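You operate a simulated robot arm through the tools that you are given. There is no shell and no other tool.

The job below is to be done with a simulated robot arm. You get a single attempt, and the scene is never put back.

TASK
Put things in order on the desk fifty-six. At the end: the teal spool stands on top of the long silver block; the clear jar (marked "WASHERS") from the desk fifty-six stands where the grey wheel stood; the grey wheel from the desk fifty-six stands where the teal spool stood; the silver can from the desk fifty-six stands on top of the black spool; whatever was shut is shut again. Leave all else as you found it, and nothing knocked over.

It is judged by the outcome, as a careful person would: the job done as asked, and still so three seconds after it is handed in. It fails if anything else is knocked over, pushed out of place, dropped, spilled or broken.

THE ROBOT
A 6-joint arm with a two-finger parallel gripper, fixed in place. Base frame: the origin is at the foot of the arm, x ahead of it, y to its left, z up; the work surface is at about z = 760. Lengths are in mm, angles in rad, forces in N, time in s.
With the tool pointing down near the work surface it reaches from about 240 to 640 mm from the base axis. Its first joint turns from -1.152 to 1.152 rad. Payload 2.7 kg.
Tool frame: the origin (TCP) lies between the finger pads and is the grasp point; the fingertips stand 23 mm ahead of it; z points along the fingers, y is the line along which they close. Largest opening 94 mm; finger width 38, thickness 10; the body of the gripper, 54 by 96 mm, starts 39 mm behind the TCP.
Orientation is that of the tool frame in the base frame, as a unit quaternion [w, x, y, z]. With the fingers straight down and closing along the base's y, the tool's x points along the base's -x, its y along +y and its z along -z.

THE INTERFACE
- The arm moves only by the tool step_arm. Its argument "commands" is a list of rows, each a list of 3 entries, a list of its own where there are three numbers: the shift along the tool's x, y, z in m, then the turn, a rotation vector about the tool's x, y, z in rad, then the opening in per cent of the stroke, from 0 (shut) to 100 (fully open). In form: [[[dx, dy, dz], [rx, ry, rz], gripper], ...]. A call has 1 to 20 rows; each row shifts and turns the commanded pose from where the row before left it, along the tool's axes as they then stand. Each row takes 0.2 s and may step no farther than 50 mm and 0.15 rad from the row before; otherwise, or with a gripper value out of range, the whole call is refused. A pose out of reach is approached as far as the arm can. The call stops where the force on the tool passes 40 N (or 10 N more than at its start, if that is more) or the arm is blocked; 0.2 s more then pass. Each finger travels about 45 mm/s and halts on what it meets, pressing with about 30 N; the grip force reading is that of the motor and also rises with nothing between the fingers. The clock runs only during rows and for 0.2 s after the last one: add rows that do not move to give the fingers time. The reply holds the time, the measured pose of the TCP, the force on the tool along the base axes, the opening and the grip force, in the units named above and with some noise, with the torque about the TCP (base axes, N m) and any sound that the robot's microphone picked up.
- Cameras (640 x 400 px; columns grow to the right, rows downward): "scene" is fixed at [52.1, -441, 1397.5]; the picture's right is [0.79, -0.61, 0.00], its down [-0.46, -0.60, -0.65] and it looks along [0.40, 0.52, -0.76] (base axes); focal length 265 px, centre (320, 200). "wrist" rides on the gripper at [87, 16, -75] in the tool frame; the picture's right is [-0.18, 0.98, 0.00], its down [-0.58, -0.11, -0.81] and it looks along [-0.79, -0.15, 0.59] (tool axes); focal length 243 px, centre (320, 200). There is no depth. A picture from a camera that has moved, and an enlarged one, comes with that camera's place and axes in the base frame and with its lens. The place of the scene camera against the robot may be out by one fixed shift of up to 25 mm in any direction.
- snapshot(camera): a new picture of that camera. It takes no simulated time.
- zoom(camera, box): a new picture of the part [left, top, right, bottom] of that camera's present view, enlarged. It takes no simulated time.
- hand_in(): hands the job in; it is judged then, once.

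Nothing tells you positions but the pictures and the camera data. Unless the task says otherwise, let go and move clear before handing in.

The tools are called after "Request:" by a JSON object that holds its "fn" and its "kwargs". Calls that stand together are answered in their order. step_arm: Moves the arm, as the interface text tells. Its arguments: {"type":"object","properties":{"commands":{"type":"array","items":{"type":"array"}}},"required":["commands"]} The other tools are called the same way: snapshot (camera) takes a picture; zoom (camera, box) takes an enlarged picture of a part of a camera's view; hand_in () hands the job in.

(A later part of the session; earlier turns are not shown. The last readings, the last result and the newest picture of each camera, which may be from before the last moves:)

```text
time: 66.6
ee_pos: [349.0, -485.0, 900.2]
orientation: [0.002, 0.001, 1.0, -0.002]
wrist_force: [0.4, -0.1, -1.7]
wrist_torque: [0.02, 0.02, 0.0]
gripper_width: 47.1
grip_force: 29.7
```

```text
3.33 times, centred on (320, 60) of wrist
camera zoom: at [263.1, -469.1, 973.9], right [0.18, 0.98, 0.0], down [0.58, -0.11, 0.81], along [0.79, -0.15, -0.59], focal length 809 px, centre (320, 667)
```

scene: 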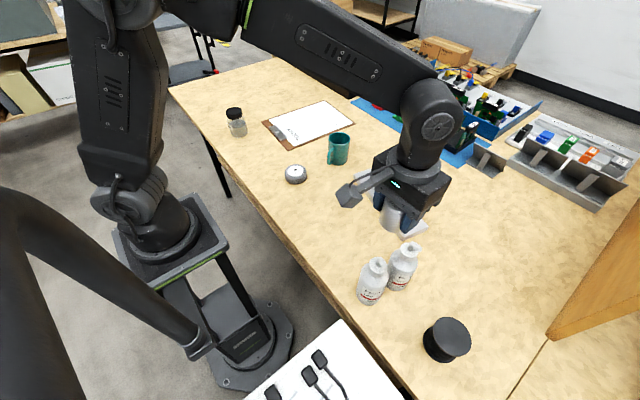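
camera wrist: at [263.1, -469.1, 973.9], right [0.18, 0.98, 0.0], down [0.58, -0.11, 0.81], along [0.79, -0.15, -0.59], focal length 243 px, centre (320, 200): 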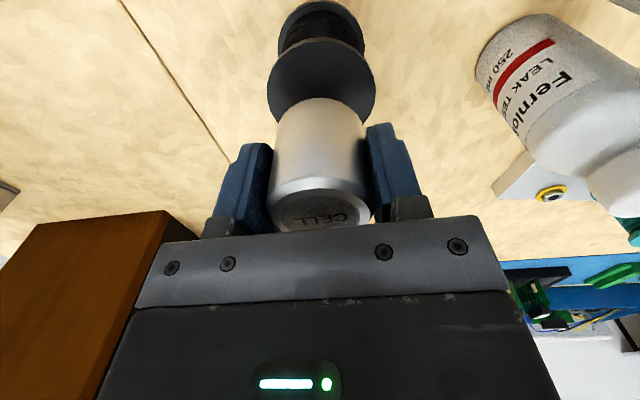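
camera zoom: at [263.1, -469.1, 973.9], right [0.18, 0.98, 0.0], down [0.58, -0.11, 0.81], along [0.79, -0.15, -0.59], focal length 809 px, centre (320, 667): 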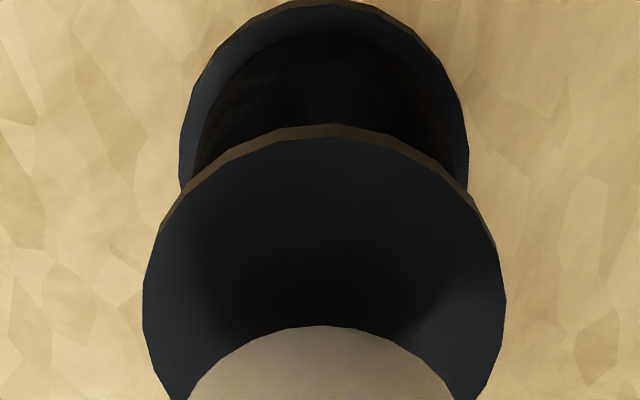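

The flange centre is about (352.4,-484.7), and the can is about 1.5 mm short of it in x. I'll correct and lower to within a few millimetres.

Request:
{"fn": "step_arm", "kwargs": {"commands": [[[-0.0015, 0.0004, 0.01], [0, 0, 0], 35], [[0, 0, 0.012], [0, 0, 0], 35], [[0, 0, 0.006], [0, 0, 0], 35], [[0, 0, 0], [0, 0, 0], 35], [[0, 0, 0], [0, 0, 0], 35]]}}

Request:
{"fn": "zoom", "kwargs": {"camera": "wrist", "box": [220, 20, 420, 170]}}

Request:
{"fn": "zoom", "kwargs": {"camera": "scene", "box": [410, 290, 490, 360]}}

```text
time: 67.8
ee_pos: [348.9, -485.0, 872.7]
orientation: [0.0, 0.0, 1.0, -0.002]
wrist_force: [0.0, 1.0, -1.7]
wrist_torque: [0.01, 0.01, 0.0]
gripper_width: 46.8
grip_force: 30.3
```

```text
2.67 times, centred on (320, 95) of wrist
camera zoom: at [264.3, -468.5, 947.1], right [0.18, 0.98, 0.0], down [0.58, -0.11, 0.81], along [0.79, -0.15, -0.59], focal length 647 px, centre (320, 480)
```

zoom: 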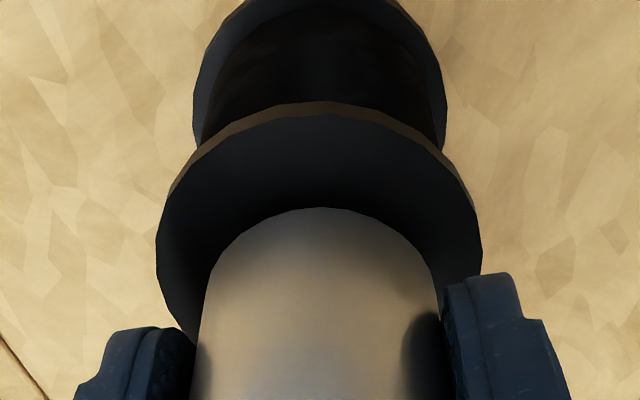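

```text
5.71 times, centred on (450, 325) of scene
camera zoom: at [52.2, -441.0, 1397.4], right [0.79, -0.61, 0.0], down [-0.46, -0.6, -0.65], along [0.4, 0.52, -0.76], focal length 1516 px, centre (-423, -514)
```

zoom: 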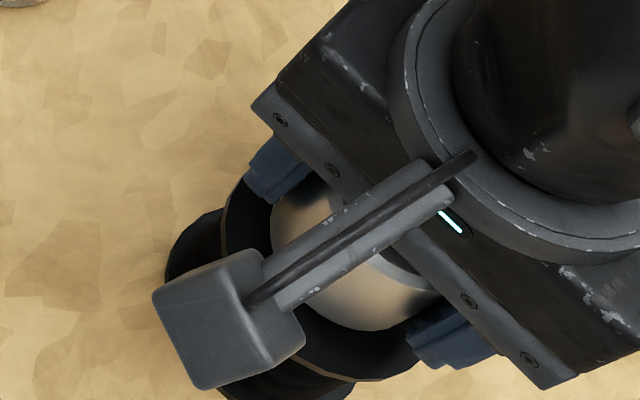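

The can is centred on the flange in both directions, about 10 mm above. I'll lower slowly to contact.

Request:
{"fn": "step_arm", "kwargs": {"commands": [[[0, 0, 0.003], [0, 0, 0], 35], [[0, 0, 0.003], [0, 0, 0], 35], [[0, 0, 0], [0, 0, 0], 35]]}}

Request:
{"fn": "step_arm", "kwargs": {"commands": [[[0, 0, 0.002], [0, 0, 0], 35], [[0, 0, 0], [0, 0, 0], 35]]}}

Request:
{"fn": "zoom", "kwargs": {"camera": "wrist", "box": [220, 20, 420, 170]}}

```text
time: 68.6
ee_pos: [349.7, -486.0, 868.4]
orientation: [0.001, -0.001, 1.0, -0.003]
wrist_force: [-0.1, 0.1, -0.6]
wrist_torque: [-0.02, 0.0, 0.03]
gripper_width: 47.1
grip_force: 30.2
```

```text
time: 69.2
ee_pos: [351.8, -484.7, 864.8]
orientation: [0.0, 0.0, 1.0, -0.002]
wrist_force: [0.4, 0.4, -0.9]
wrist_torque: [0.02, -0.03, 0.02]
gripper_width: 47.1
grip_force: 30.1
```

```text
2.67 times, centred on (320, 95) of wrist
camera zoom: at [265.2, -468.8, 939.5], right [0.18, 0.98, 0.0], down [0.58, -0.11, 0.81], along [0.79, -0.15, -0.59], focal length 647 px, centre (320, 480)
```

zoom: 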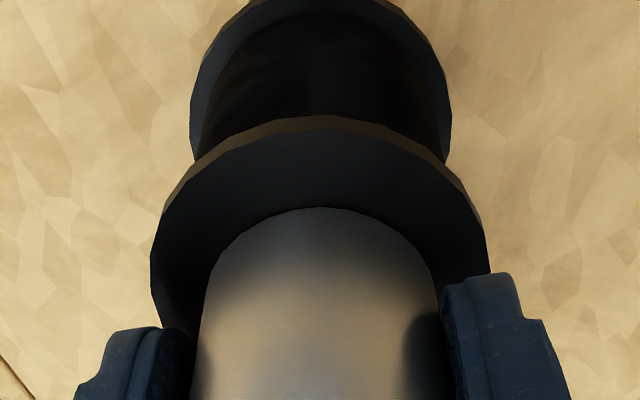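

Request:
{"fn": "step_arm", "kwargs": {"commands": [[[0.0008, 0.0002, 0.0015], [0, 0, 0], 35], [[0, 0, 0], [0, 0, 0], 35]]}}

Request:
{"fn": "step_arm", "kwargs": {"commands": [[[0, 0, 0.001], [0, 0, 0], 35], [[0, 0, 0], [0, 0, 0], 35]]}}

Request:
{"fn": "step_arm", "kwargs": {"commands": [[[0, 0, 0.001], [0, 0, 0], 35], [[0, 0, 0], [0, 0, 0], 35]]}}

```text
time: 69.8
ee_pos: [350.8, -485.1, 864.7]
orientation: [0.001, 0.0, 1.0, -0.003]
wrist_force: [2.1, 3.3, 10.8]
wrist_torque: [0.14, -0.1, 0.0]
gripper_width: 47.2
grip_force: 30.3
```

```text
time: 70.4
ee_pos: [349.7, -485.6, 864.4]
orientation: [0.003, 0.001, 1.0, -0.003]
wrist_force: [4.5, 5.2, 19.9]
wrist_torque: [0.19, -0.16, -0.01]
gripper_width: 47.0
grip_force: 30.3
```

```text
time: 71.0
ee_pos: [349.2, -486.1, 863.7]
orientation: [0.001, 0.0, 1.0, -0.003]
wrist_force: [4.8, 3.4, 19.6]
wrist_torque: [0.15, -0.16, 0.03]
gripper_width: 46.9
grip_force: 29.9
```

Contact with the spool top (about 20 N). I'll relieve the press, then open the fingers.

Request:
{"fn": "step_arm", "kwargs": {"commands": [[[0, 0, -0.001], [0, 0, 0], 35], [[0, 0, -0.001], [0, 0, 0], 35], [[0, 0, 0], [0, 0, 0], 35]]}}

Request:
{"fn": "zoom", "kwargs": {"camera": "wrist", "box": [220, 20, 420, 170]}}

```text
time: 71.8
ee_pos: [349.1, -483.9, 864.0]
orientation: [-0.001, 0.001, 1.0, 0.001]
wrist_force: [-0.5, -1.6, 2.9]
wrist_torque: [-0.05, 0.03, 0.0]
gripper_width: 47.1
grip_force: 30.0
```

```text
2.67 times, centred on (320, 95) of wrist
camera zoom: at [263.1, -468.4, 937.7], right [0.19, 0.98, 0.0], down [0.58, -0.11, 0.81], along [0.79, -0.15, -0.59], focal length 647 px, centre (320, 480)
```

zoom: 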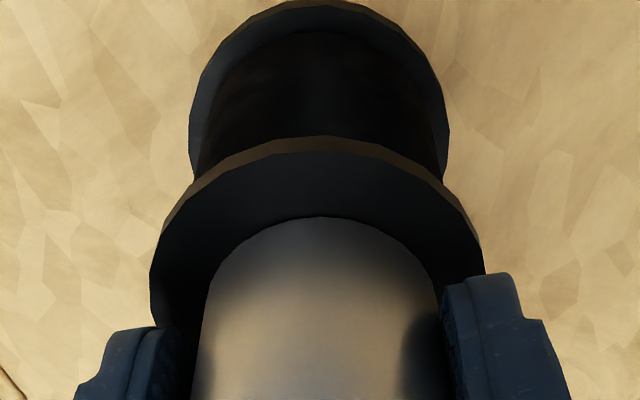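

Request:
{"fn": "step_arm", "kwargs": {"commands": [[[0, 0, 0], [0, 0, 0], 53], [[0, 0, 0], [0, 0, 0], 57], [[0, 0, 0], [0, 0, 0], 65], [[0, 0, 0], [0, 0, 0], 75], [[0, 0, 0], [0, 0, 0], 75]]}}

Request:
{"fn": "snapshot", "kwargs": {"camera": "wrist"}}

Request:
{"fn": "zoom", "kwargs": {"camera": "wrist", "box": [220, 20, 420, 170]}}

```text
time: 73.0
ee_pos: [349.7, -485.2, 865.3]
orientation: [0.001, 0.0, 1.0, -0.001]
wrist_force: [-0.9, 0.0, 0.1]
wrist_torque: [0.02, -0.02, -0.01]
gripper_width: 70.5
grip_force: 0.0
```

```text
taken
camera wrist: at [264.2, -468.6, 939.0], right [0.18, 0.98, 0.0], down [0.58, -0.11, 0.81], along [0.79, -0.15, -0.59], focal length 243 px, centre (320, 200)
```

wrist: 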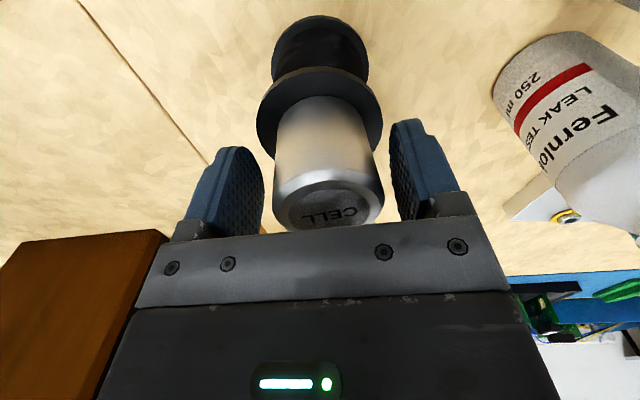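

```text
2.67 times, centred on (320, 95) of wrist
camera zoom: at [264.2, -468.6, 939.0], right [0.18, 0.98, 0.0], down [0.58, -0.11, 0.81], along [0.79, -0.15, -0.59], focal length 647 px, centre (320, 480)
```

zoom: 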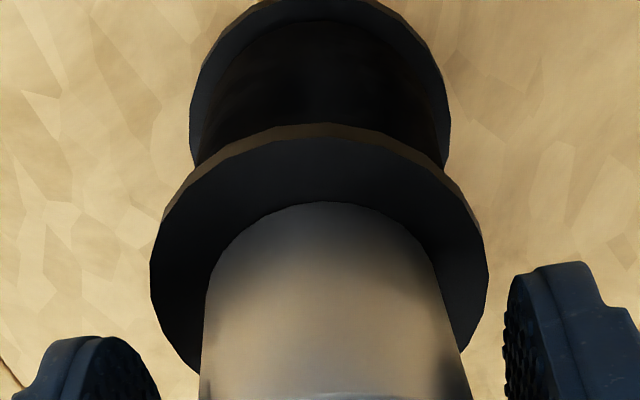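

Request:
{"fn": "zoom", "kwargs": {"camera": "scene", "box": [400, 280, 490, 370]}}

Request:
{"fn": "zoom", "kwargs": {"camera": "wrist", "box": [240, 90, 420, 240]}}

```text
4.44 times, centred on (445, 325) of scene
camera zoom: at [52.1, -441.0, 1397.5], right [0.79, -0.61, 0.0], down [-0.46, -0.6, -0.65], along [0.4, 0.52, -0.76], focal length 1179 px, centre (-236, -356)
```

zoom: 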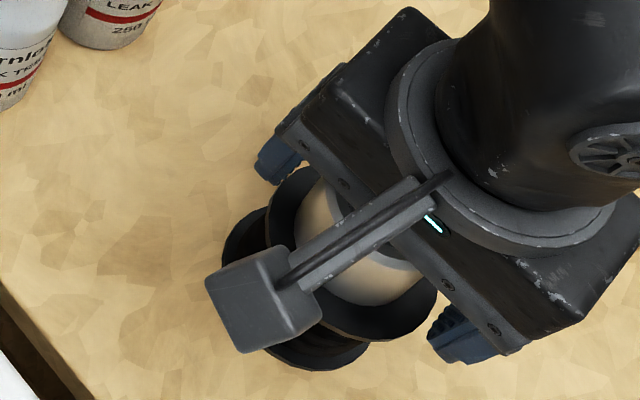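

```text
2.67 times, centred on (330, 165) of wrist
camera zoom: at [264.2, -468.6, 939.0], right [0.18, 0.98, 0.0], down [0.58, -0.11, 0.81], along [0.79, -0.15, -0.59], focal length 647 px, centre (293, 293)
```

zoom: 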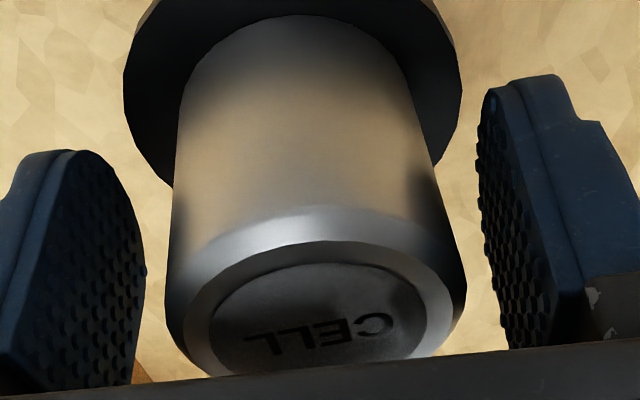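

The can may be leaning slightly toward +y in this view. I'll wait a moment without moving and look again to see whether it has settled.

Request:
{"fn": "step_arm", "kwargs": {"commands": [[[0, 0, 0], [0, 0, 0], 75], [[0, 0, 0], [0, 0, 0], 75], [[0, 0, 0], [0, 0, 0], 75]]}}

Request:
{"fn": "zoom", "kwargs": {"camera": "wrist", "box": [240, 90, 420, 240]}}

Request:
{"fn": "zoom", "kwargs": {"camera": "wrist", "box": [220, 0, 420, 150]}}

```text
time: 73.8
ee_pos: [350.0, -484.1, 865.4]
orientation: [0.001, 0.0, 1.0, -0.002]
wrist_force: [-0.1, 0.1, 0.0]
wrist_torque: [-0.01, 0.04, -0.02]
gripper_width: 70.5
grip_force: 0.1
```

```text
2.67 times, centred on (330, 165) of wrist
camera zoom: at [264.2, -468.6, 938.9], right [0.18, 0.98, 0.0], down [0.58, -0.11, 0.81], along [0.79, -0.15, -0.59], focal length 647 px, centre (293, 293)
```

zoom: 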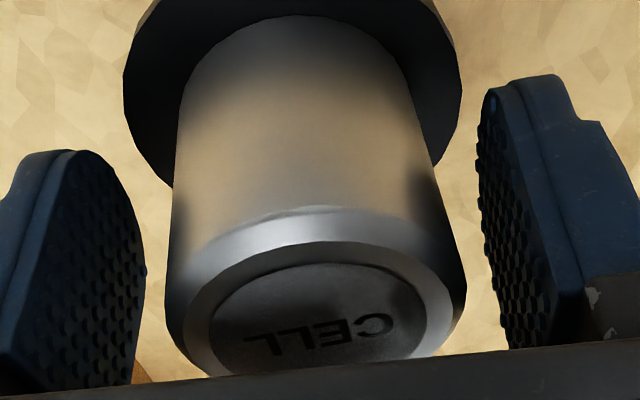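

```text
2.67 times, centred on (320, 75) of wrist
camera zoom: at [264.2, -468.6, 938.9], right [0.18, 0.98, 0.0], down [0.58, -0.11, 0.81], along [0.79, -0.15, -0.59], focal length 647 px, centre (320, 533)
```

zoom: 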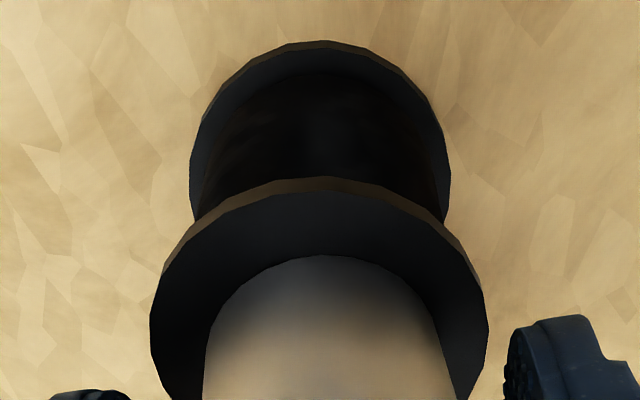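

Nothing is moving, so the can is static. I'll open fully for clearance, rise straight up a little, and look from above.

Request:
{"fn": "step_arm", "kwargs": {"commands": [[[0, 0, 0], [0, 0, 0], 90], [[0, 0, 0], [0, 0, 0], 100], [[0, 0, 0], [0, 0, 0], 100], [[0, 0, -0.01], [0, 0, 0], 100], [[0, 0, -0.02], [0, 0, 0], 100], [[0, 0, -0.03], [0, 0, 0], 100], [[0, 0, -0.03], [0, 0, 0], 100], [[0, 0, 0], [0, 0, 0], 100]]}}

Request:
{"fn": "snapshot", "kwargs": {"camera": "wrist"}}

Request:
{"fn": "zoom", "kwargs": {"camera": "wrist", "box": [220, 0, 420, 150]}}

Request:
{"fn": "zoom", "kwargs": {"camera": "scene", "box": [400, 280, 490, 370]}}

```text
time: 75.6
ee_pos: [349.2, -484.2, 954.5]
orientation: [0.001, 0.0, 1.0, -0.002]
wrist_force: [0.4, 0.9, 0.4]
wrist_torque: [-0.01, 0.0, 0.0]
gripper_width: 93.7
grip_force: 0.0
```

```text
taken
camera wrist: at [263.8, -468.2, 1028.5], right [0.18, 0.98, 0.0], down [0.58, -0.11, 0.81], along [0.79, -0.15, -0.59], focal length 243 px, centre (320, 200)
```

wrist: 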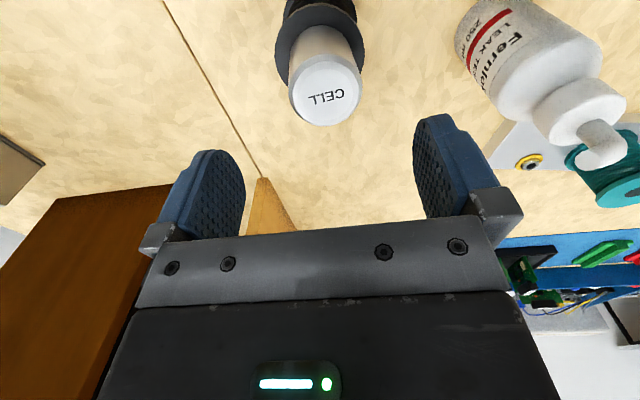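

```text
2.67 times, centred on (320, 75) of wrist
camera zoom: at [263.8, -468.2, 1028.5], right [0.18, 0.98, 0.0], down [0.58, -0.11, 0.81], along [0.79, -0.15, -0.59], focal length 647 px, centre (320, 533)
```

zoom: 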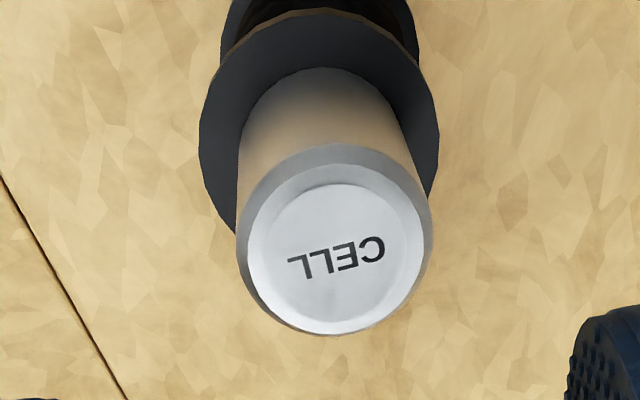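

```text
4.44 times, centred on (445, 325) of scene
camera zoom: at [52.1, -441.0, 1397.5], right [0.79, -0.61, 0.0], down [-0.46, -0.6, -0.65], along [0.4, 0.52, -0.76], focal length 1179 px, centre (-236, -356)
```

zoom: 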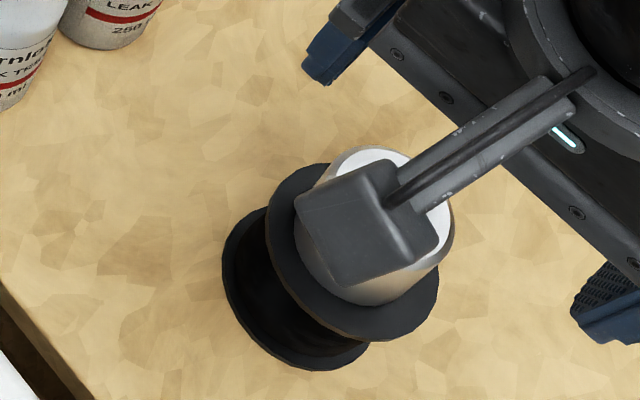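

From above the can's top still seems shifted about 3 mm toward +y relative to its base. I'll move the arm clear so the scene camera gets an unobstructed view.

Request:
{"fn": "step_arm", "kwargs": {"commands": [[[0, 0, -0.03], [0, 0, 0], 100], [[0, 0, -0.03], [0, 0, 0], 100], [[0, 0, -0.03], [0, 0, 0], 100], [[-0.01, 0.035, 0], [0, 0, 0], 100], [[-0.01, 0.035, 0], [0, 0, 0], 100], [[-0.01, 0.035, 0], [0, 0, 0], 100], [[-0.01, 0.035, 0], [0, 0, 0], 100], [[-0.01, 0.035, 0], [0, 0, 0], 100], [[-0.01, 0.035, 0], [0, 0, 0], 100], [[0, 0, 0], [0, 0, 0], 100]]}}

Request:
{"fn": "zoom", "kwargs": {"camera": "scene", "box": [400, 280, 490, 370]}}

Request:
{"fn": "snapshot", "kwargs": {"camera": "wrist"}}

Request:
{"fn": "snapshot", "kwargs": {"camera": "scene"}}

```text
time: 77.8
ee_pos: [410.9, -272.5, 1044.9]
orientation: [0.001, -0.001, 1.0, -0.001]
wrist_force: [0.8, 0.3, 0.3]
wrist_torque: [-0.02, -0.01, -0.02]
gripper_width: 94.0
grip_force: 0.1
```

```text
4.44 times, centred on (445, 325) of scene
camera zoom: at [52.2, -441.0, 1397.5], right [0.79, -0.61, 0.0], down [-0.46, -0.6, -0.65], along [0.4, 0.52, -0.76], focal length 1179 px, centre (-236, -356)
```

zoom: 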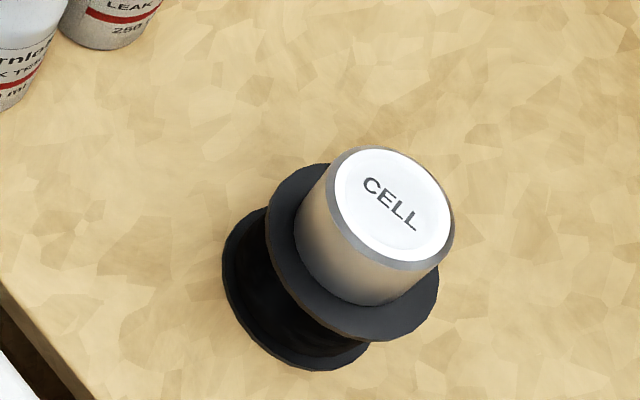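

```text
taken
camera wrist: at [324.9, -256.0, 1118.8], right [0.18, 0.98, 0.0], down [0.58, -0.11, 0.81], along [0.79, -0.15, -0.59], focal length 243 px, centre (320, 200)
```

wrist: 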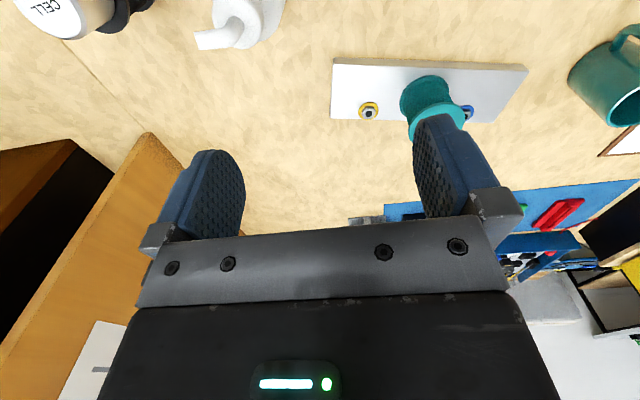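

```text
taken
```

scene: 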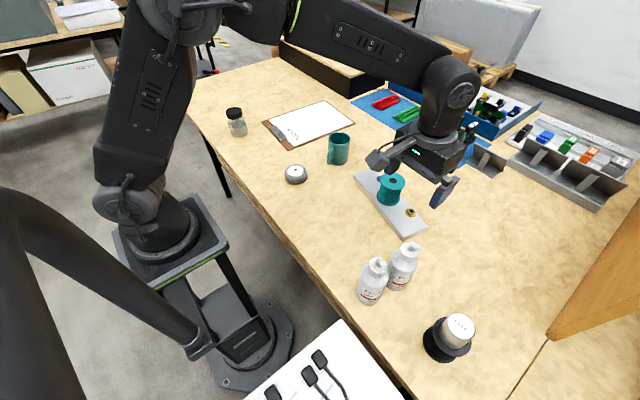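

Request:
{"fn": "zoom", "kwargs": {"camera": "scene", "box": [430, 308, 480, 348]}}

Request:
{"fn": "zoom", "kwargs": {"camera": "wrist", "box": [0, 0, 200, 80]}}

```text
10.00 times, centred on (455, 328) of scene
camera zoom: at [52.2, -441.0, 1397.5], right [0.79, -0.61, 0.0], down [-0.46, -0.6, -0.65], along [0.4, 0.52, -0.76], focal length 2654 px, centre (-1030, -1080)
```

zoom: 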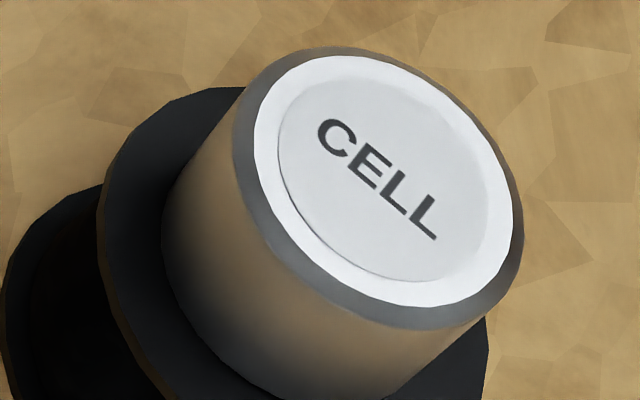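

```text
3.20 times, centred on (100, 40) of wrist
camera zoom: at [324.9, -256.0, 1118.8], right [0.18, 0.98, 0.0], down [0.58, -0.11, 0.81], along [0.79, -0.15, -0.59], focal length 776 px, centre (1024, 712)
```

zoom: 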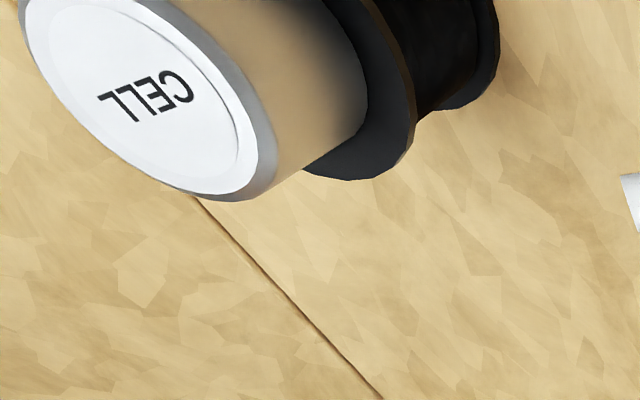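

The black spool hasn't moved and the can is on it, but I want to be sure it stands flat. I'll return to hover above it for a closer measurement.

Request:
{"fn": "step_arm", "kwargs": {"commands": [[[0.01, -0.035, 0], [0, 0, 0], 100], [[0.01, -0.035, 0], [0, 0, 0], 100], [[0.01, -0.035, 0], [0, 0, 0], 100], [[0.01, -0.035, 0], [0, 0, 0], 100], [[0.01, -0.035, 0], [0, 0, 0], 100], [[0.01, -0.035, 0.01], [0, 0, 0], 100], [[0, 0, 0.03], [0, 0, 0], 100], [[0, 0, 0.025], [0, 0, 0], 100], [[0, 0, 0], [0, 0, 0], 100], [[0, 0, 0], [0, 0, 0], 100]]}}

Request:
{"fn": "zoom", "kwargs": {"camera": "wrist", "box": [260, 0, 380, 130]}}

Request:
{"fn": "snapshot", "kwargs": {"camera": "wrist"}}

```text
time: 80.0
ee_pos: [349.8, -484.8, 979.8]
orientation: [0.001, 0.0, 1.0, -0.002]
wrist_force: [0.1, 0.7, 0.6]
wrist_torque: [0.0, -0.03, -0.02]
gripper_width: 93.8
grip_force: 0.0
```

```text
3.08 times, centred on (320, 65) of wrist
camera zoom: at [263.9, -468.3, 1052.9], right [0.18, 0.98, 0.0], down [0.58, -0.11, 0.81], along [0.79, -0.15, -0.59], focal length 746 px, centre (320, 615)
```

zoom: 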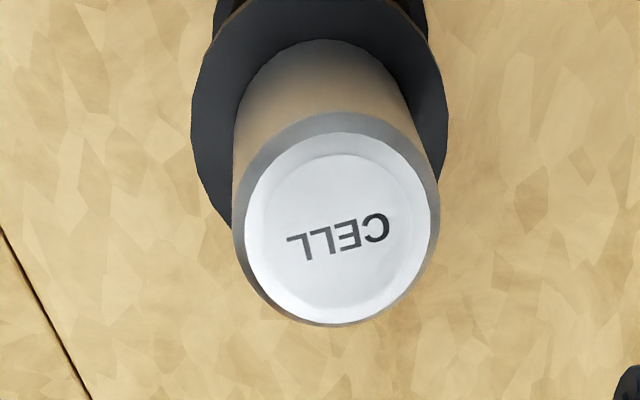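

```text
taken
camera wrist: at [263.9, -468.3, 1052.9], right [0.18, 0.98, 0.0], down [0.58, -0.11, 0.81], along [0.79, -0.15, -0.59], focal length 243 px, centre (320, 200)
```

wrist: 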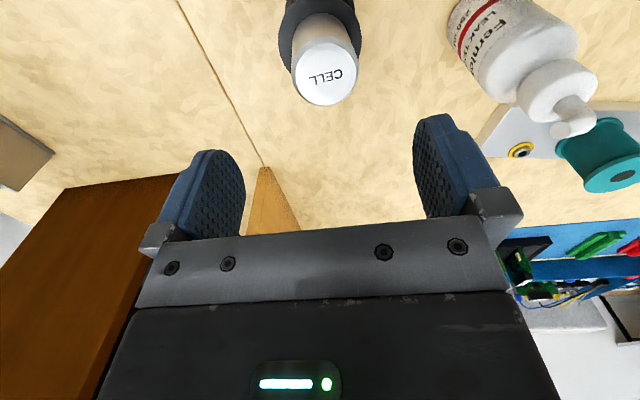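

The can's top is offset about 4 mm toward +y from its base, a lean of roughly 4°. I'll wait a few seconds to see whether it is truly static.

Request:
{"fn": "step_arm", "kwargs": {"commands": [[[0, 0, 0], [0, 0, 0], 100], [[0, 0, 0], [0, 0, 0], 100], [[0, 0, 0], [0, 0, 0], 100], [[0, 0, 0], [0, 0, 0], 100], [[0, 0, 0], [0, 0, 0], 100], [[0, 0, 0], [0, 0, 0], 100], [[0, 0, 0], [0, 0, 0], 100], [[0, 0, 0], [0, 0, 0], 100], [[0, 0, 0], [0, 0, 0], 100], [[0, 0, 0], [0, 0, 0], 100], [[0, 0, 0], [0, 0, 0], 100], [[0, 0, 0], [0, 0, 0], 100], [[0, 0, 0], [0, 0, 0], 100], [[0, 0, 0], [0, 0, 0], 100], [[0, 0, 0], [0, 0, 0], 100]]}}

Request:
{"fn": "zoom", "kwargs": {"camera": "wrist", "box": [260, 0, 380, 130]}}

Request:
{"fn": "zoom", "kwargs": {"camera": "wrist", "box": [270, 0, 370, 62]}}

```text
time: 83.2
ee_pos: [348.5, -484.6, 979.6]
orientation: [0.001, 0.001, 1.0, -0.002]
wrist_force: [-1.2, -1.1, -0.5]
wrist_torque: [0.01, 0.0, -0.05]
gripper_width: 94.1
grip_force: 0.0
```

```text
3.08 times, centred on (320, 65) of wrist
camera zoom: at [263.9, -468.3, 1053.1], right [0.18, 0.98, 0.0], down [0.58, -0.11, 0.81], along [0.79, -0.15, -0.59], focal length 746 px, centre (320, 615)
```

zoom: 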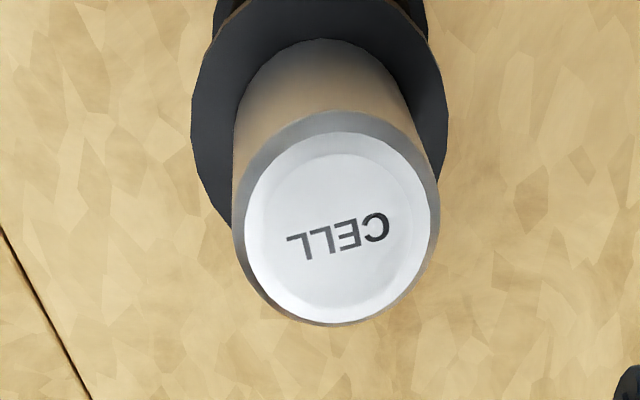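

```text
6.40 times, centred on (320, 31) of wrist
camera zoom: at [263.9, -468.3, 1053.1], right [0.18, 0.98, 0.0], down [0.58, -0.11, 0.81], along [0.79, -0.15, -0.59], focal length 1553 px, centre (320, 1282)
```

zoom: 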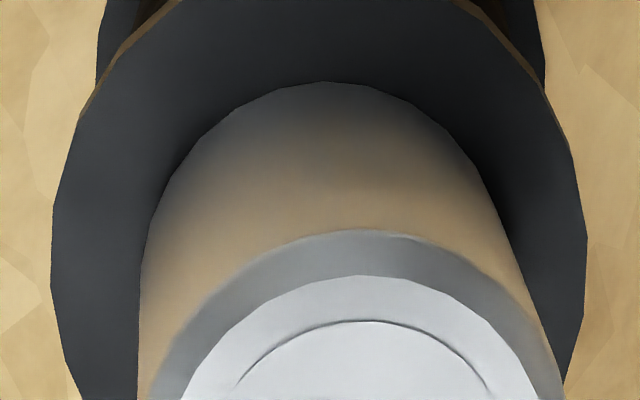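

It is static. To see the contact between can and spool properly I'll back off in −x and pitch the tool so the wrist camera looks nearly level at it.

Request:
{"fn": "step_arm", "kwargs": {"commands": [[[0.03, 0, 0], [0, 0, 0], 100], [[0.03, 0, 0], [0, 0, 0], 100], [[0.026, 0, 0], [0, 0, 0], 100], [[0, 0, 0], [0, -0.13, 0], 100], [[0, 0, 0], [0, -0.13, 0], 100], [[0, 0, 0], [0, -0.13, 0], 100], [[0, 0, 0], [0, -0.13, 0], 100], [[0, 0, 0], [0, 0, 0], 100]]}}

Request:
{"fn": "snapshot", "kwargs": {"camera": "wrist"}}

Request:
{"fn": "snapshot", "kwargs": {"camera": "scene"}}

```text
time: 85.0
ee_pos: [278.2, -477.8, 980.5]
orientation: [0.258, 0.001, 0.966, -0.003]
wrist_force: [0.4, -0.5, 0.0]
wrist_torque: [-0.02, -0.01, 0.0]
gripper_width: 94.1
grip_force: 0.1
out of reach, approached as far as the arm can: row 7
```

```text
taken
camera wrist: at [166.0, -461.7, 1001.0], right [0.16, 0.98, 0.09], down [0.1, -0.1, 0.99], along [0.98, -0.15, -0.12], focal length 243 px, centre (320, 200)
```

wrist: 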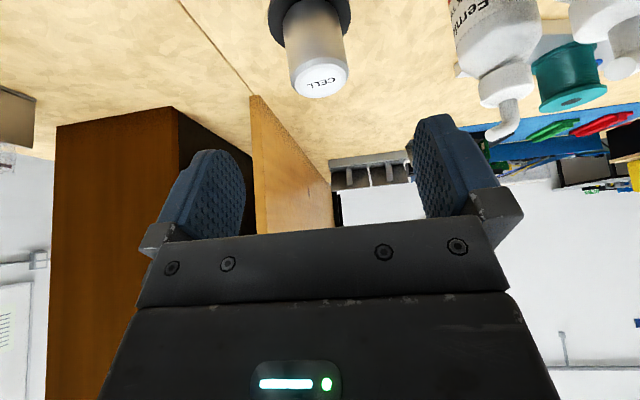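

```text
taken
```

scene: 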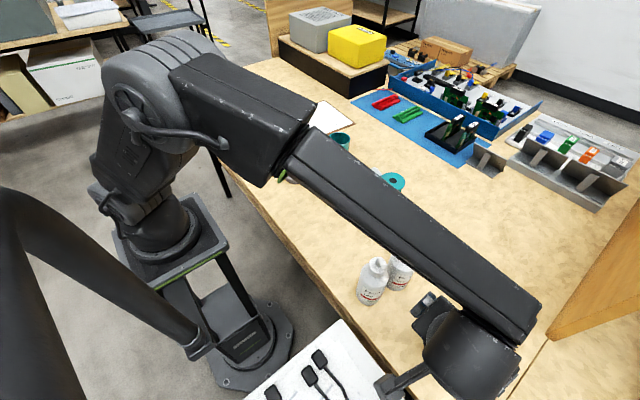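

Request:
{"fn": "zoom", "kwargs": {"camera": "wrist", "box": [240, 0, 400, 110]}}

```text
3.64 times, centred on (320, 55) of wrist
camera zoom: at [166.0, -461.7, 1001.0], right [0.16, 0.98, 0.09], down [0.1, -0.1, 0.99], along [0.98, -0.15, -0.12], focal length 882 px, centre (320, 727)
```

zoom: 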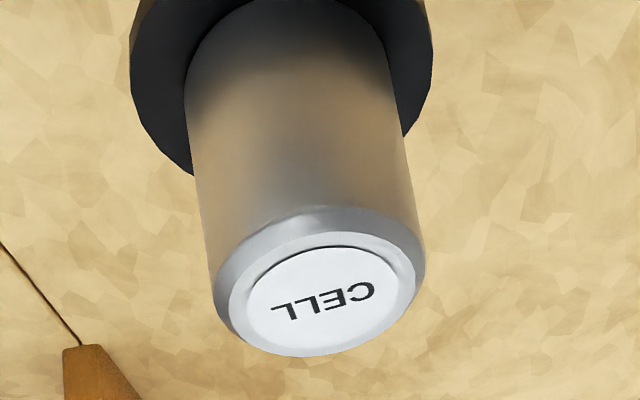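

Request:
{"fn": "step_arm", "kwargs": {"commands": [[[0, 0.025, 0], [0, 0, 0], 100], [[0, 0.025, 0], [0, 0, 0], 100], [[0.0125, 0, 0.0217], [0, 0, 0], 100], [[0.0125, 0, 0.0217], [0, 0, 0], 100], [[0.0125, 0, 0.0217], [0, 0, 0], 100], [[0, 0, 0], [0, 0, 0], 100]]}}

Request:
{"fn": "snapshot", "kwargs": {"camera": "wrist"}}

Request:
{"fn": "zoom", "kwargs": {"camera": "wrist", "box": [220, 20, 380, 130]}}

```text
time: 86.4
ee_pos: [279.0, -428.5, 902.9]
orientation: [0.257, 0.0, 0.966, -0.001]
wrist_force: [0.7, -1.1, 0.1]
wrist_torque: [-0.03, 0.02, 0.02]
gripper_width: 94.0
grip_force: 0.1
```

```text
taken
camera wrist: at [167.2, -413.2, 924.2], right [0.16, 0.98, 0.09], down [0.1, -0.11, 0.99], along [0.98, -0.15, -0.12], focal length 243 px, centre (320, 200)
```

wrist: 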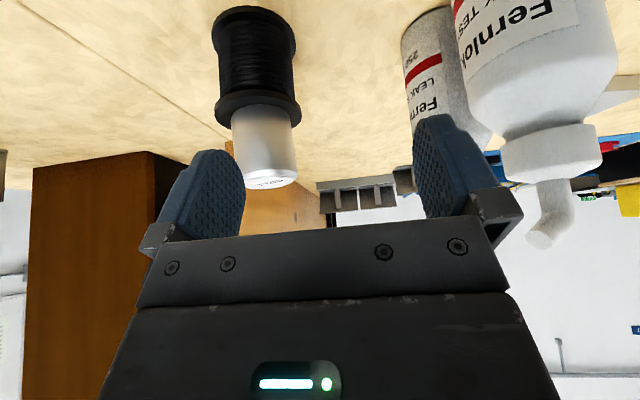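

```text
3.64 times, centred on (300, 75) of wrist
camera zoom: at [167.2, -413.2, 924.2], right [0.16, 0.98, 0.09], down [0.1, -0.11, 0.99], along [0.98, -0.15, -0.12], focal length 882 px, centre (393, 654)
```

zoom: 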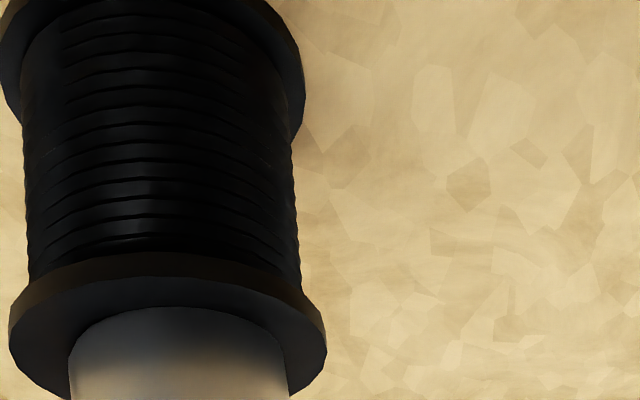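

Request:
{"fn": "zoom", "kwargs": {"camera": "wrist", "box": [190, 0, 330, 200]}}

Request:
{"fn": "zoom", "kwargs": {"camera": "wrist", "box": [210, 80, 310, 195]}}

```text
2.00 times, centred on (260, 100) of wrist
camera zoom: at [167.2, -413.2, 924.2], right [0.16, 0.98, 0.09], down [0.1, -0.11, 0.99], along [0.98, -0.15, -0.12], focal length 485 px, centre (440, 400)
```

zoom: 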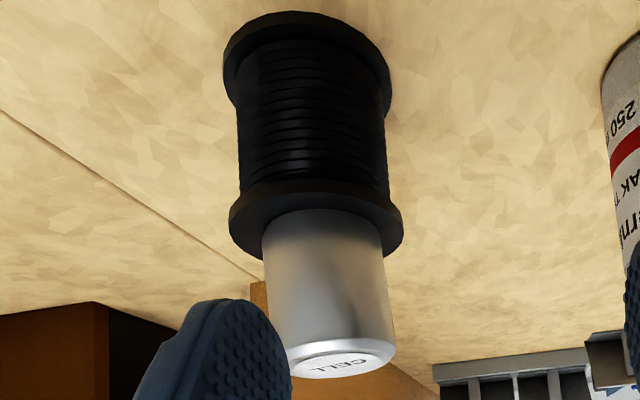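

```text
3.48 times, centred on (260, 138) of wrist
camera zoom: at [167.2, -413.2, 924.2], right [0.16, 0.98, 0.09], down [0.1, -0.11, 0.99], along [0.98, -0.15, -0.12], focal length 844 px, centre (529, 417)
```

zoom: 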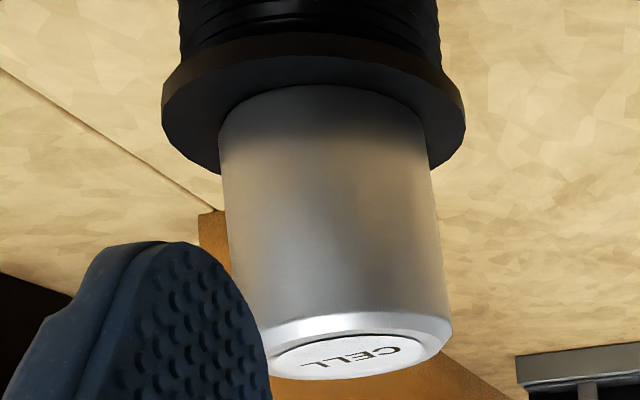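

The level view shows the can leaning about 5° toward +y relative to the spool's axis. I'll zoom hard on the contact line to find out why.

Request:
{"fn": "zoom", "kwargs": {"camera": "wrist", "box": [222, 85, 302, 135]}}

Request:
{"fn": "zoom", "kwargs": {"camera": "wrist", "box": [225, 100, 265, 130]}}

Request:
{"fn": "zoom", "kwargs": {"camera": "wrist", "box": [265, 95, 305, 125]}}

```text
8.00 times, centred on (262, 110) of wrist
camera zoom: at [167.2, -413.2, 924.2], right [0.16, 0.98, 0.09], down [0.1, -0.11, 0.99], along [0.98, -0.15, -0.12], focal length 1941 px, centre (784, 920)
```

zoom: 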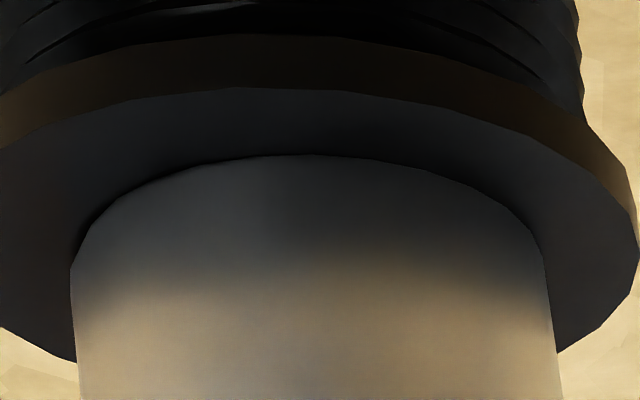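

```text
13.33 times, centred on (245, 115) of wrist
camera zoom: at [167.2, -413.2, 924.2], right [0.16, 0.98, 0.09], down [0.1, -0.11, 0.99], along [0.98, -0.15, -0.12], focal length 3235 px, centre (1320, 1333)
```

zoom: 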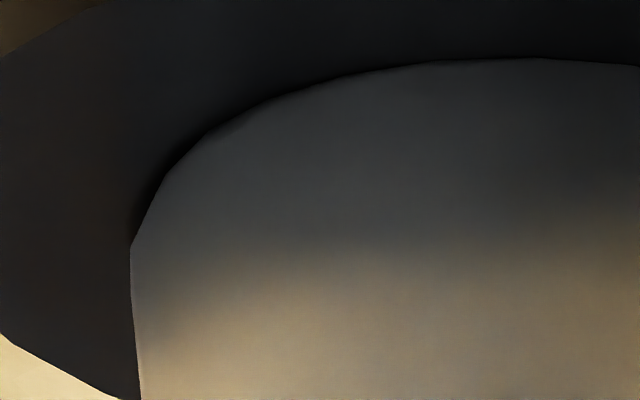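

```text
13.33 times, centred on (285, 110) of wrist
camera zoom: at [167.2, -413.2, 924.2], right [0.16, 0.98, 0.09], down [0.1, -0.11, 0.99], along [0.98, -0.15, -0.12], focal length 3235 px, centre (787, 1400)
```

zoom: 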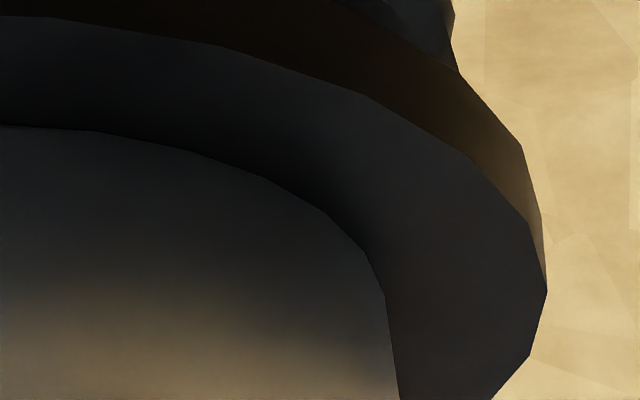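

The can's base isn't flush: it leans with a gap on its −y side. I'll level the tool again, go back above it, regrip it, and set it down once more with care.

Request:
{"fn": "step_arm", "kwargs": {"commands": [[[-0.0125, 0, -0.0217], [0, 0, 0], 100], [[-0.0125, 0, -0.0217], [0, 0, 0], 100], [[-0.0125, 0, -0.0217], [0, 0, 0], 100], [[0, 0, 0], [0, 0.13, 0], 100], [[0, 0, 0], [0, 0.13, 0], 100], [[0, 0, 0], [0, 0.13, 0], 100], [[0, 0, 0], [0, 0.13, 0], 100], [[0, 0, 0], [0, 0, 0], 100], [[0, 0, 0], [0, 0, 0], 100]]}}

Request:
{"fn": "snapshot", "kwargs": {"camera": "wrist"}}

Request:
{"fn": "zoom", "kwargs": {"camera": "scene", "box": [340, 220, 500, 380]}}

```text
time: 88.4
ee_pos: [277.5, -427.0, 979.5]
orientation: [0.0, 0.0, 1.0, -0.002]
wrist_force: [0.1, 0.1, 0.7]
wrist_torque: [0.0, -0.02, -0.02]
gripper_width: 94.2
grip_force: 0.1
```

```text
taken
camera wrist: at [191.9, -412.2, 1054.2], right [0.18, 0.98, 0.0], down [0.58, -0.11, 0.81], along [0.79, -0.15, -0.59], focal length 243 px, centre (320, 200)
```

wrist: 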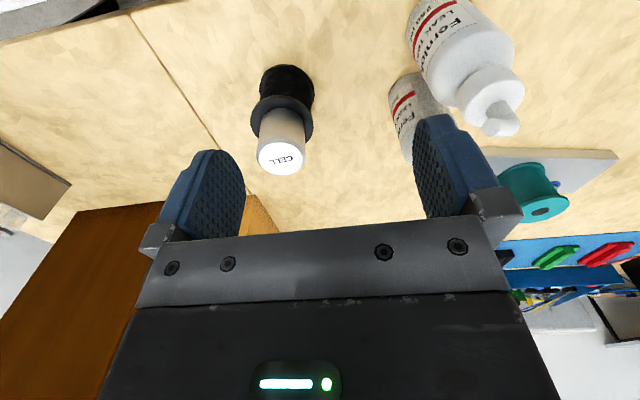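

```text
2.50 times, centred on (420, 300) of scene
camera zoom: at [52.2, -441.0, 1397.5], right [0.79, -0.61, 0.0], down [-0.46, -0.6, -0.65], along [0.4, 0.52, -0.76], focal length 663 px, centre (70, -50)
```

zoom: 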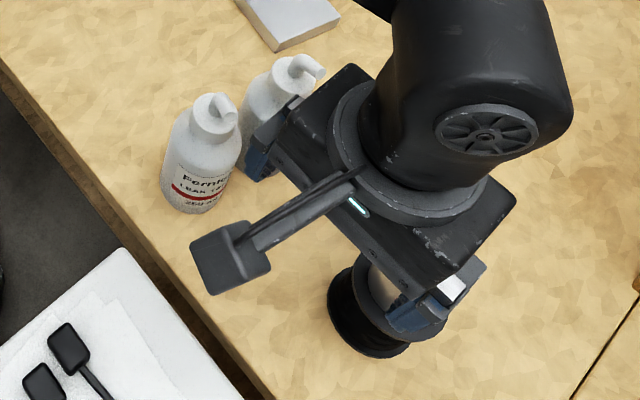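

Request:
{"fn": "zoom", "kwargs": {"camera": "wrist", "box": [230, 55, 340, 185]}}

```text
3.08 times, centred on (285, 120) of wrist
camera zoom: at [191.9, -412.2, 1054.2], right [0.18, 0.98, 0.0], down [0.58, -0.11, 0.81], along [0.79, -0.15, -0.59], focal length 746 px, centre (428, 446)
```

zoom: 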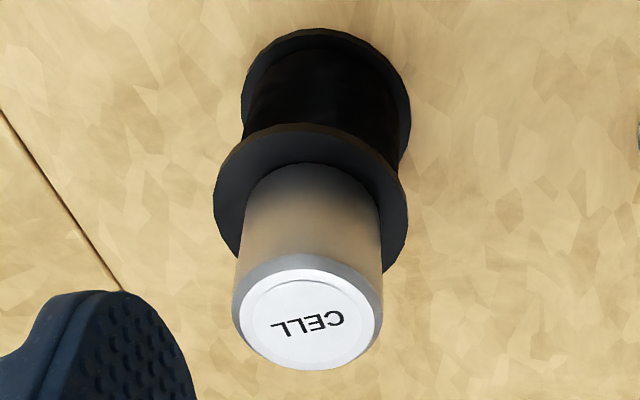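

I'll move back over the can, aligned with its mid-height, and lower to regrip.

Request:
{"fn": "step_arm", "kwargs": {"commands": [[[-0.0363, -0.0275, 0], [0, 0, 0], 100], [[-0.0363, -0.0275, 0], [0, 0, 0], 100], [[0, 0, 0.03], [0, 0, 0], 100], [[0, 0, 0.03], [0, 0, 0], 100], [[0, 0, 0.02], [0, 0, 0], 100], [[0, 0, 0], [0, 0, 0], 100], [[0, 0, 0], [0, 0, 0], 100]]}}

Request:
{"fn": "snapshot", "kwargs": {"camera": "wrist"}}

Request:
{"fn": "zoom", "kwargs": {"camera": "wrist", "box": [220, 0, 420, 200]}}

```text
time: 90.0
ee_pos: [351.7, -481.2, 899.7]
orientation: [0.001, 0.0, 1.0, -0.001]
wrist_force: [-0.2, -0.4, 0.2]
wrist_torque: [-0.02, 0.03, 0.01]
gripper_width: 93.9
grip_force: 0.1
```

```text
taken
camera wrist: at [265.9, -466.2, 973.7], right [0.18, 0.98, 0.0], down [0.58, -0.11, 0.81], along [0.79, -0.15, -0.59], focal length 243 px, centre (320, 200)
```

wrist: 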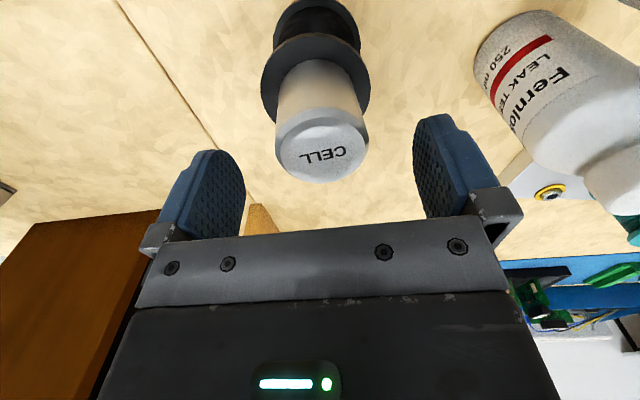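

```text
2.00 times, centred on (320, 100) of wrist
camera zoom: at [265.9, -466.2, 973.7], right [0.18, 0.98, 0.0], down [0.58, -0.11, 0.81], along [0.79, -0.15, -0.59], focal length 485 px, centre (320, 400)
```

zoom: 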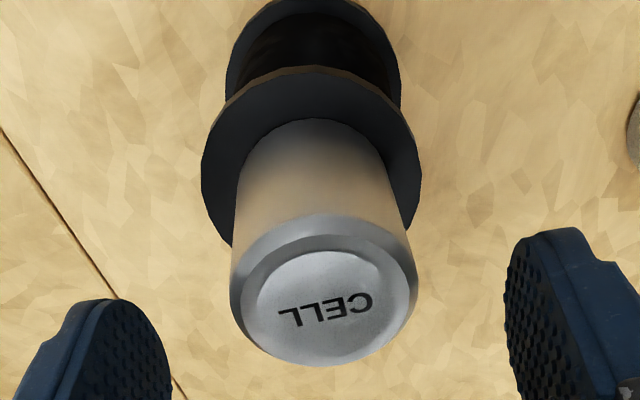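

Mid-height of the can lies on the tool axis. I'll lower and close gently on it.

Request:
{"fn": "step_arm", "kwargs": {"commands": [[[0, 0, 0.012], [0, 0, 0], 90], [[0, 0, 0.012], [0, 0, 0], 80], [[0, 0, 0.01], [0, 0, 0], 75], [[0, 0, 0], [0, 0, 0], 75]]}}

Request:
{"fn": "snapshot", "kwargs": {"camera": "wrist"}}

```text
time: 91.0
ee_pos: [350.8, -482.4, 866.6]
orientation: [0.001, 0.0, 1.0, -0.002]
wrist_force: [0.0, 0.7, 0.5]
wrist_torque: [-0.01, 0.01, -0.01]
gripper_width: 70.4
grip_force: 0.0
```

```text
taken
camera wrist: at [264.9, -466.7, 940.0], right [0.18, 0.98, 0.0], down [0.58, -0.11, 0.81], along [0.79, -0.15, -0.59], focal length 243 px, centre (320, 200)
```

wrist: 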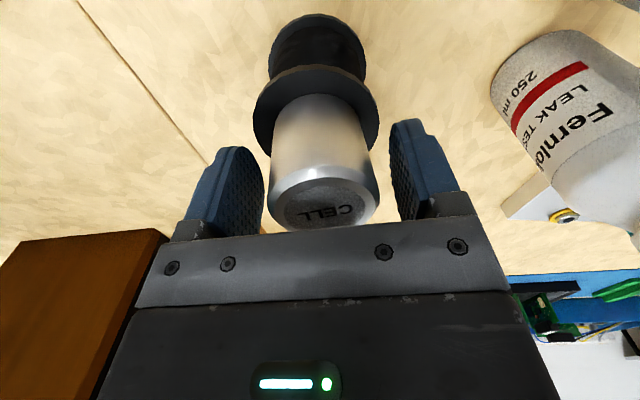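

Request:
{"fn": "step_arm", "kwargs": {"commands": [[[0, 0, 0], [0, 0, 0], 62], [[0, 0, 0], [0, 0, 0], 54], [[0, 0, 0], [0, 0, 0], 50], [[0, 0, 0], [0, 0, 0], 46], [[0, 0, 0], [0, 0, 0], 40], [[0, 0, 0], [0, 0, 0], 35]]}}

Request:
{"fn": "snapshot", "kwargs": {"camera": "wrist"}}

Request:
{"fn": "zoom", "kwargs": {"camera": "wrist", "box": [220, 0, 420, 200]}}

```text
time: 92.4
ee_pos: [350.5, -482.0, 865.3]
orientation: [0.001, 0.0, 1.0, -0.002]
wrist_force: [-0.1, -0.7, 0.3]
wrist_torque: [0.0, -0.02, 0.03]
gripper_width: 47.0
grip_force: 30.2
```

```text
taken
camera wrist: at [265.0, -466.7, 940.1], right [0.18, 0.98, 0.0], down [0.58, -0.11, 0.81], along [0.79, -0.15, -0.59], focal length 243 px, centre (320, 200)
```

wrist: 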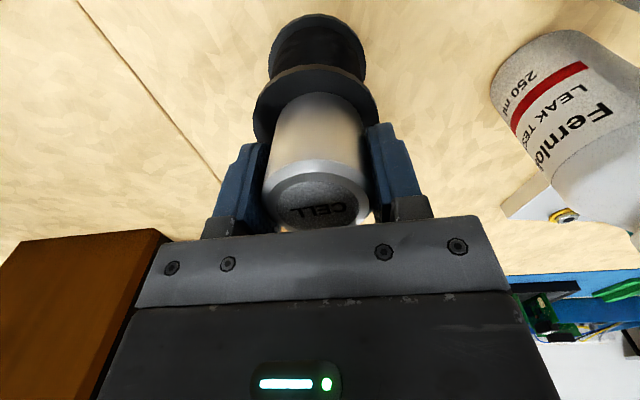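

```text
2.00 times, centred on (320, 100) of wrist
camera zoom: at [265.0, -466.7, 940.1], right [0.18, 0.98, 0.0], down [0.58, -0.11, 0.81], along [0.79, -0.15, -0.59], focal length 485 px, centre (320, 400)
```

zoom: 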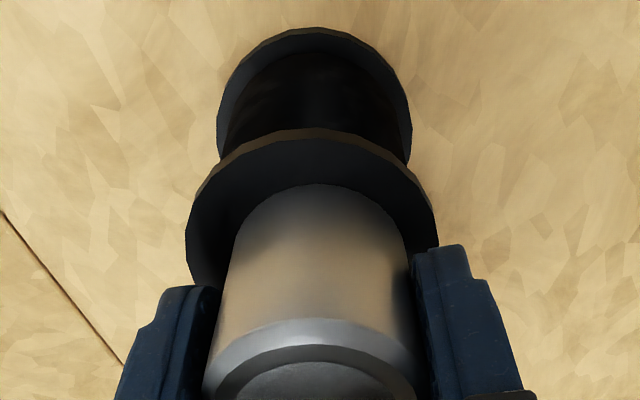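

The can is gripped again. I'll lift it and step aside to inspect the spool's bare top for anything that would make it lean.

Request:
{"fn": "step_arm", "kwargs": {"commands": [[[0, 0, -0.006], [0, 0, 0], 35], [[0, 0, -0.02], [0, 0, 0], 35], [[0, 0, -0.035], [0, 0, 0], 35], [[0, 0, -0.04], [0, 0, 0], 35], [[0, 0, -0.02], [0, 0, 0], 35], [[0.0065, 0.03, 0], [0, 0, 0], 35], [[0.0065, 0.035, 0], [0, 0, 0], 35], [[0.0065, 0.02, 0], [0, 0, 0], 35], [[0, 0, 0], [0, 0, 0], 35]]}}

Request:
{"fn": "snapshot", "kwargs": {"camera": "wrist"}}

Request:
{"fn": "zoom", "kwargs": {"camera": "wrist", "box": [190, 0, 290, 110]}}

Request:
{"fn": "zoom", "kwargs": {"camera": "scene", "box": [410, 300, 480, 370]}}

```text
time: 94.4
ee_pos: [331.5, -399.7, 986.0]
orientation: [0.002, 0.001, 1.0, -0.002]
wrist_force: [0.2, 0.8, -2.0]
wrist_torque: [0.02, -0.02, 0.0]
gripper_width: 47.1
grip_force: 29.8
```

```text
taken
camera wrist: at [244.9, -383.0, 1060.0], right [0.19, 0.98, 0.0], down [0.58, -0.11, 0.81], along [0.79, -0.15, -0.59], focal length 243 px, centre (320, 200)
```

wrist: 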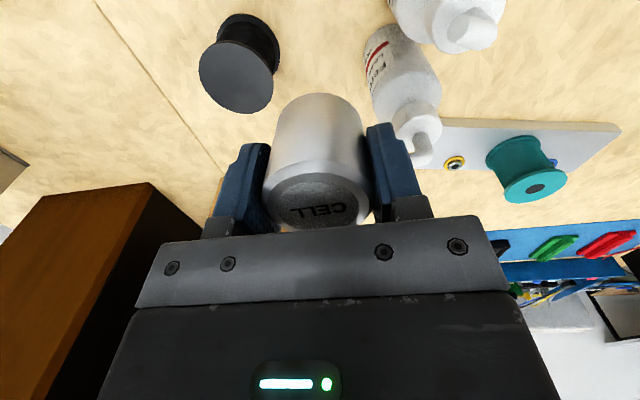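

```text
3.64 times, centred on (240, 55) of wrist
camera zoom: at [244.9, -383.0, 1060.0], right [0.19, 0.98, 0.0], down [0.58, -0.11, 0.81], along [0.79, -0.15, -0.59], focal length 882 px, centre (611, 727)
```

zoom: 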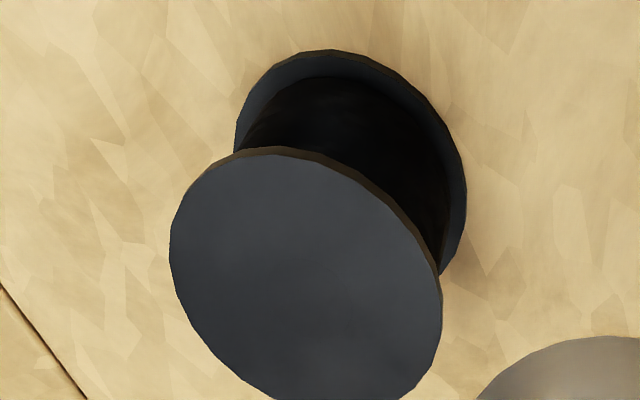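

```text
5.71 times, centred on (445, 335) of scene
camera zoom: at [52.2, -441.0, 1397.5], right [0.79, -0.61, 0.0], down [-0.46, -0.6, -0.65], along [0.4, 0.52, -0.76], focal length 1516 px, centre (-394, -571)
```

zoom: 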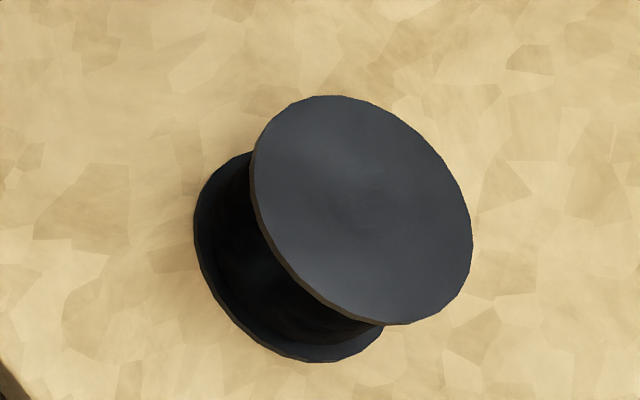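

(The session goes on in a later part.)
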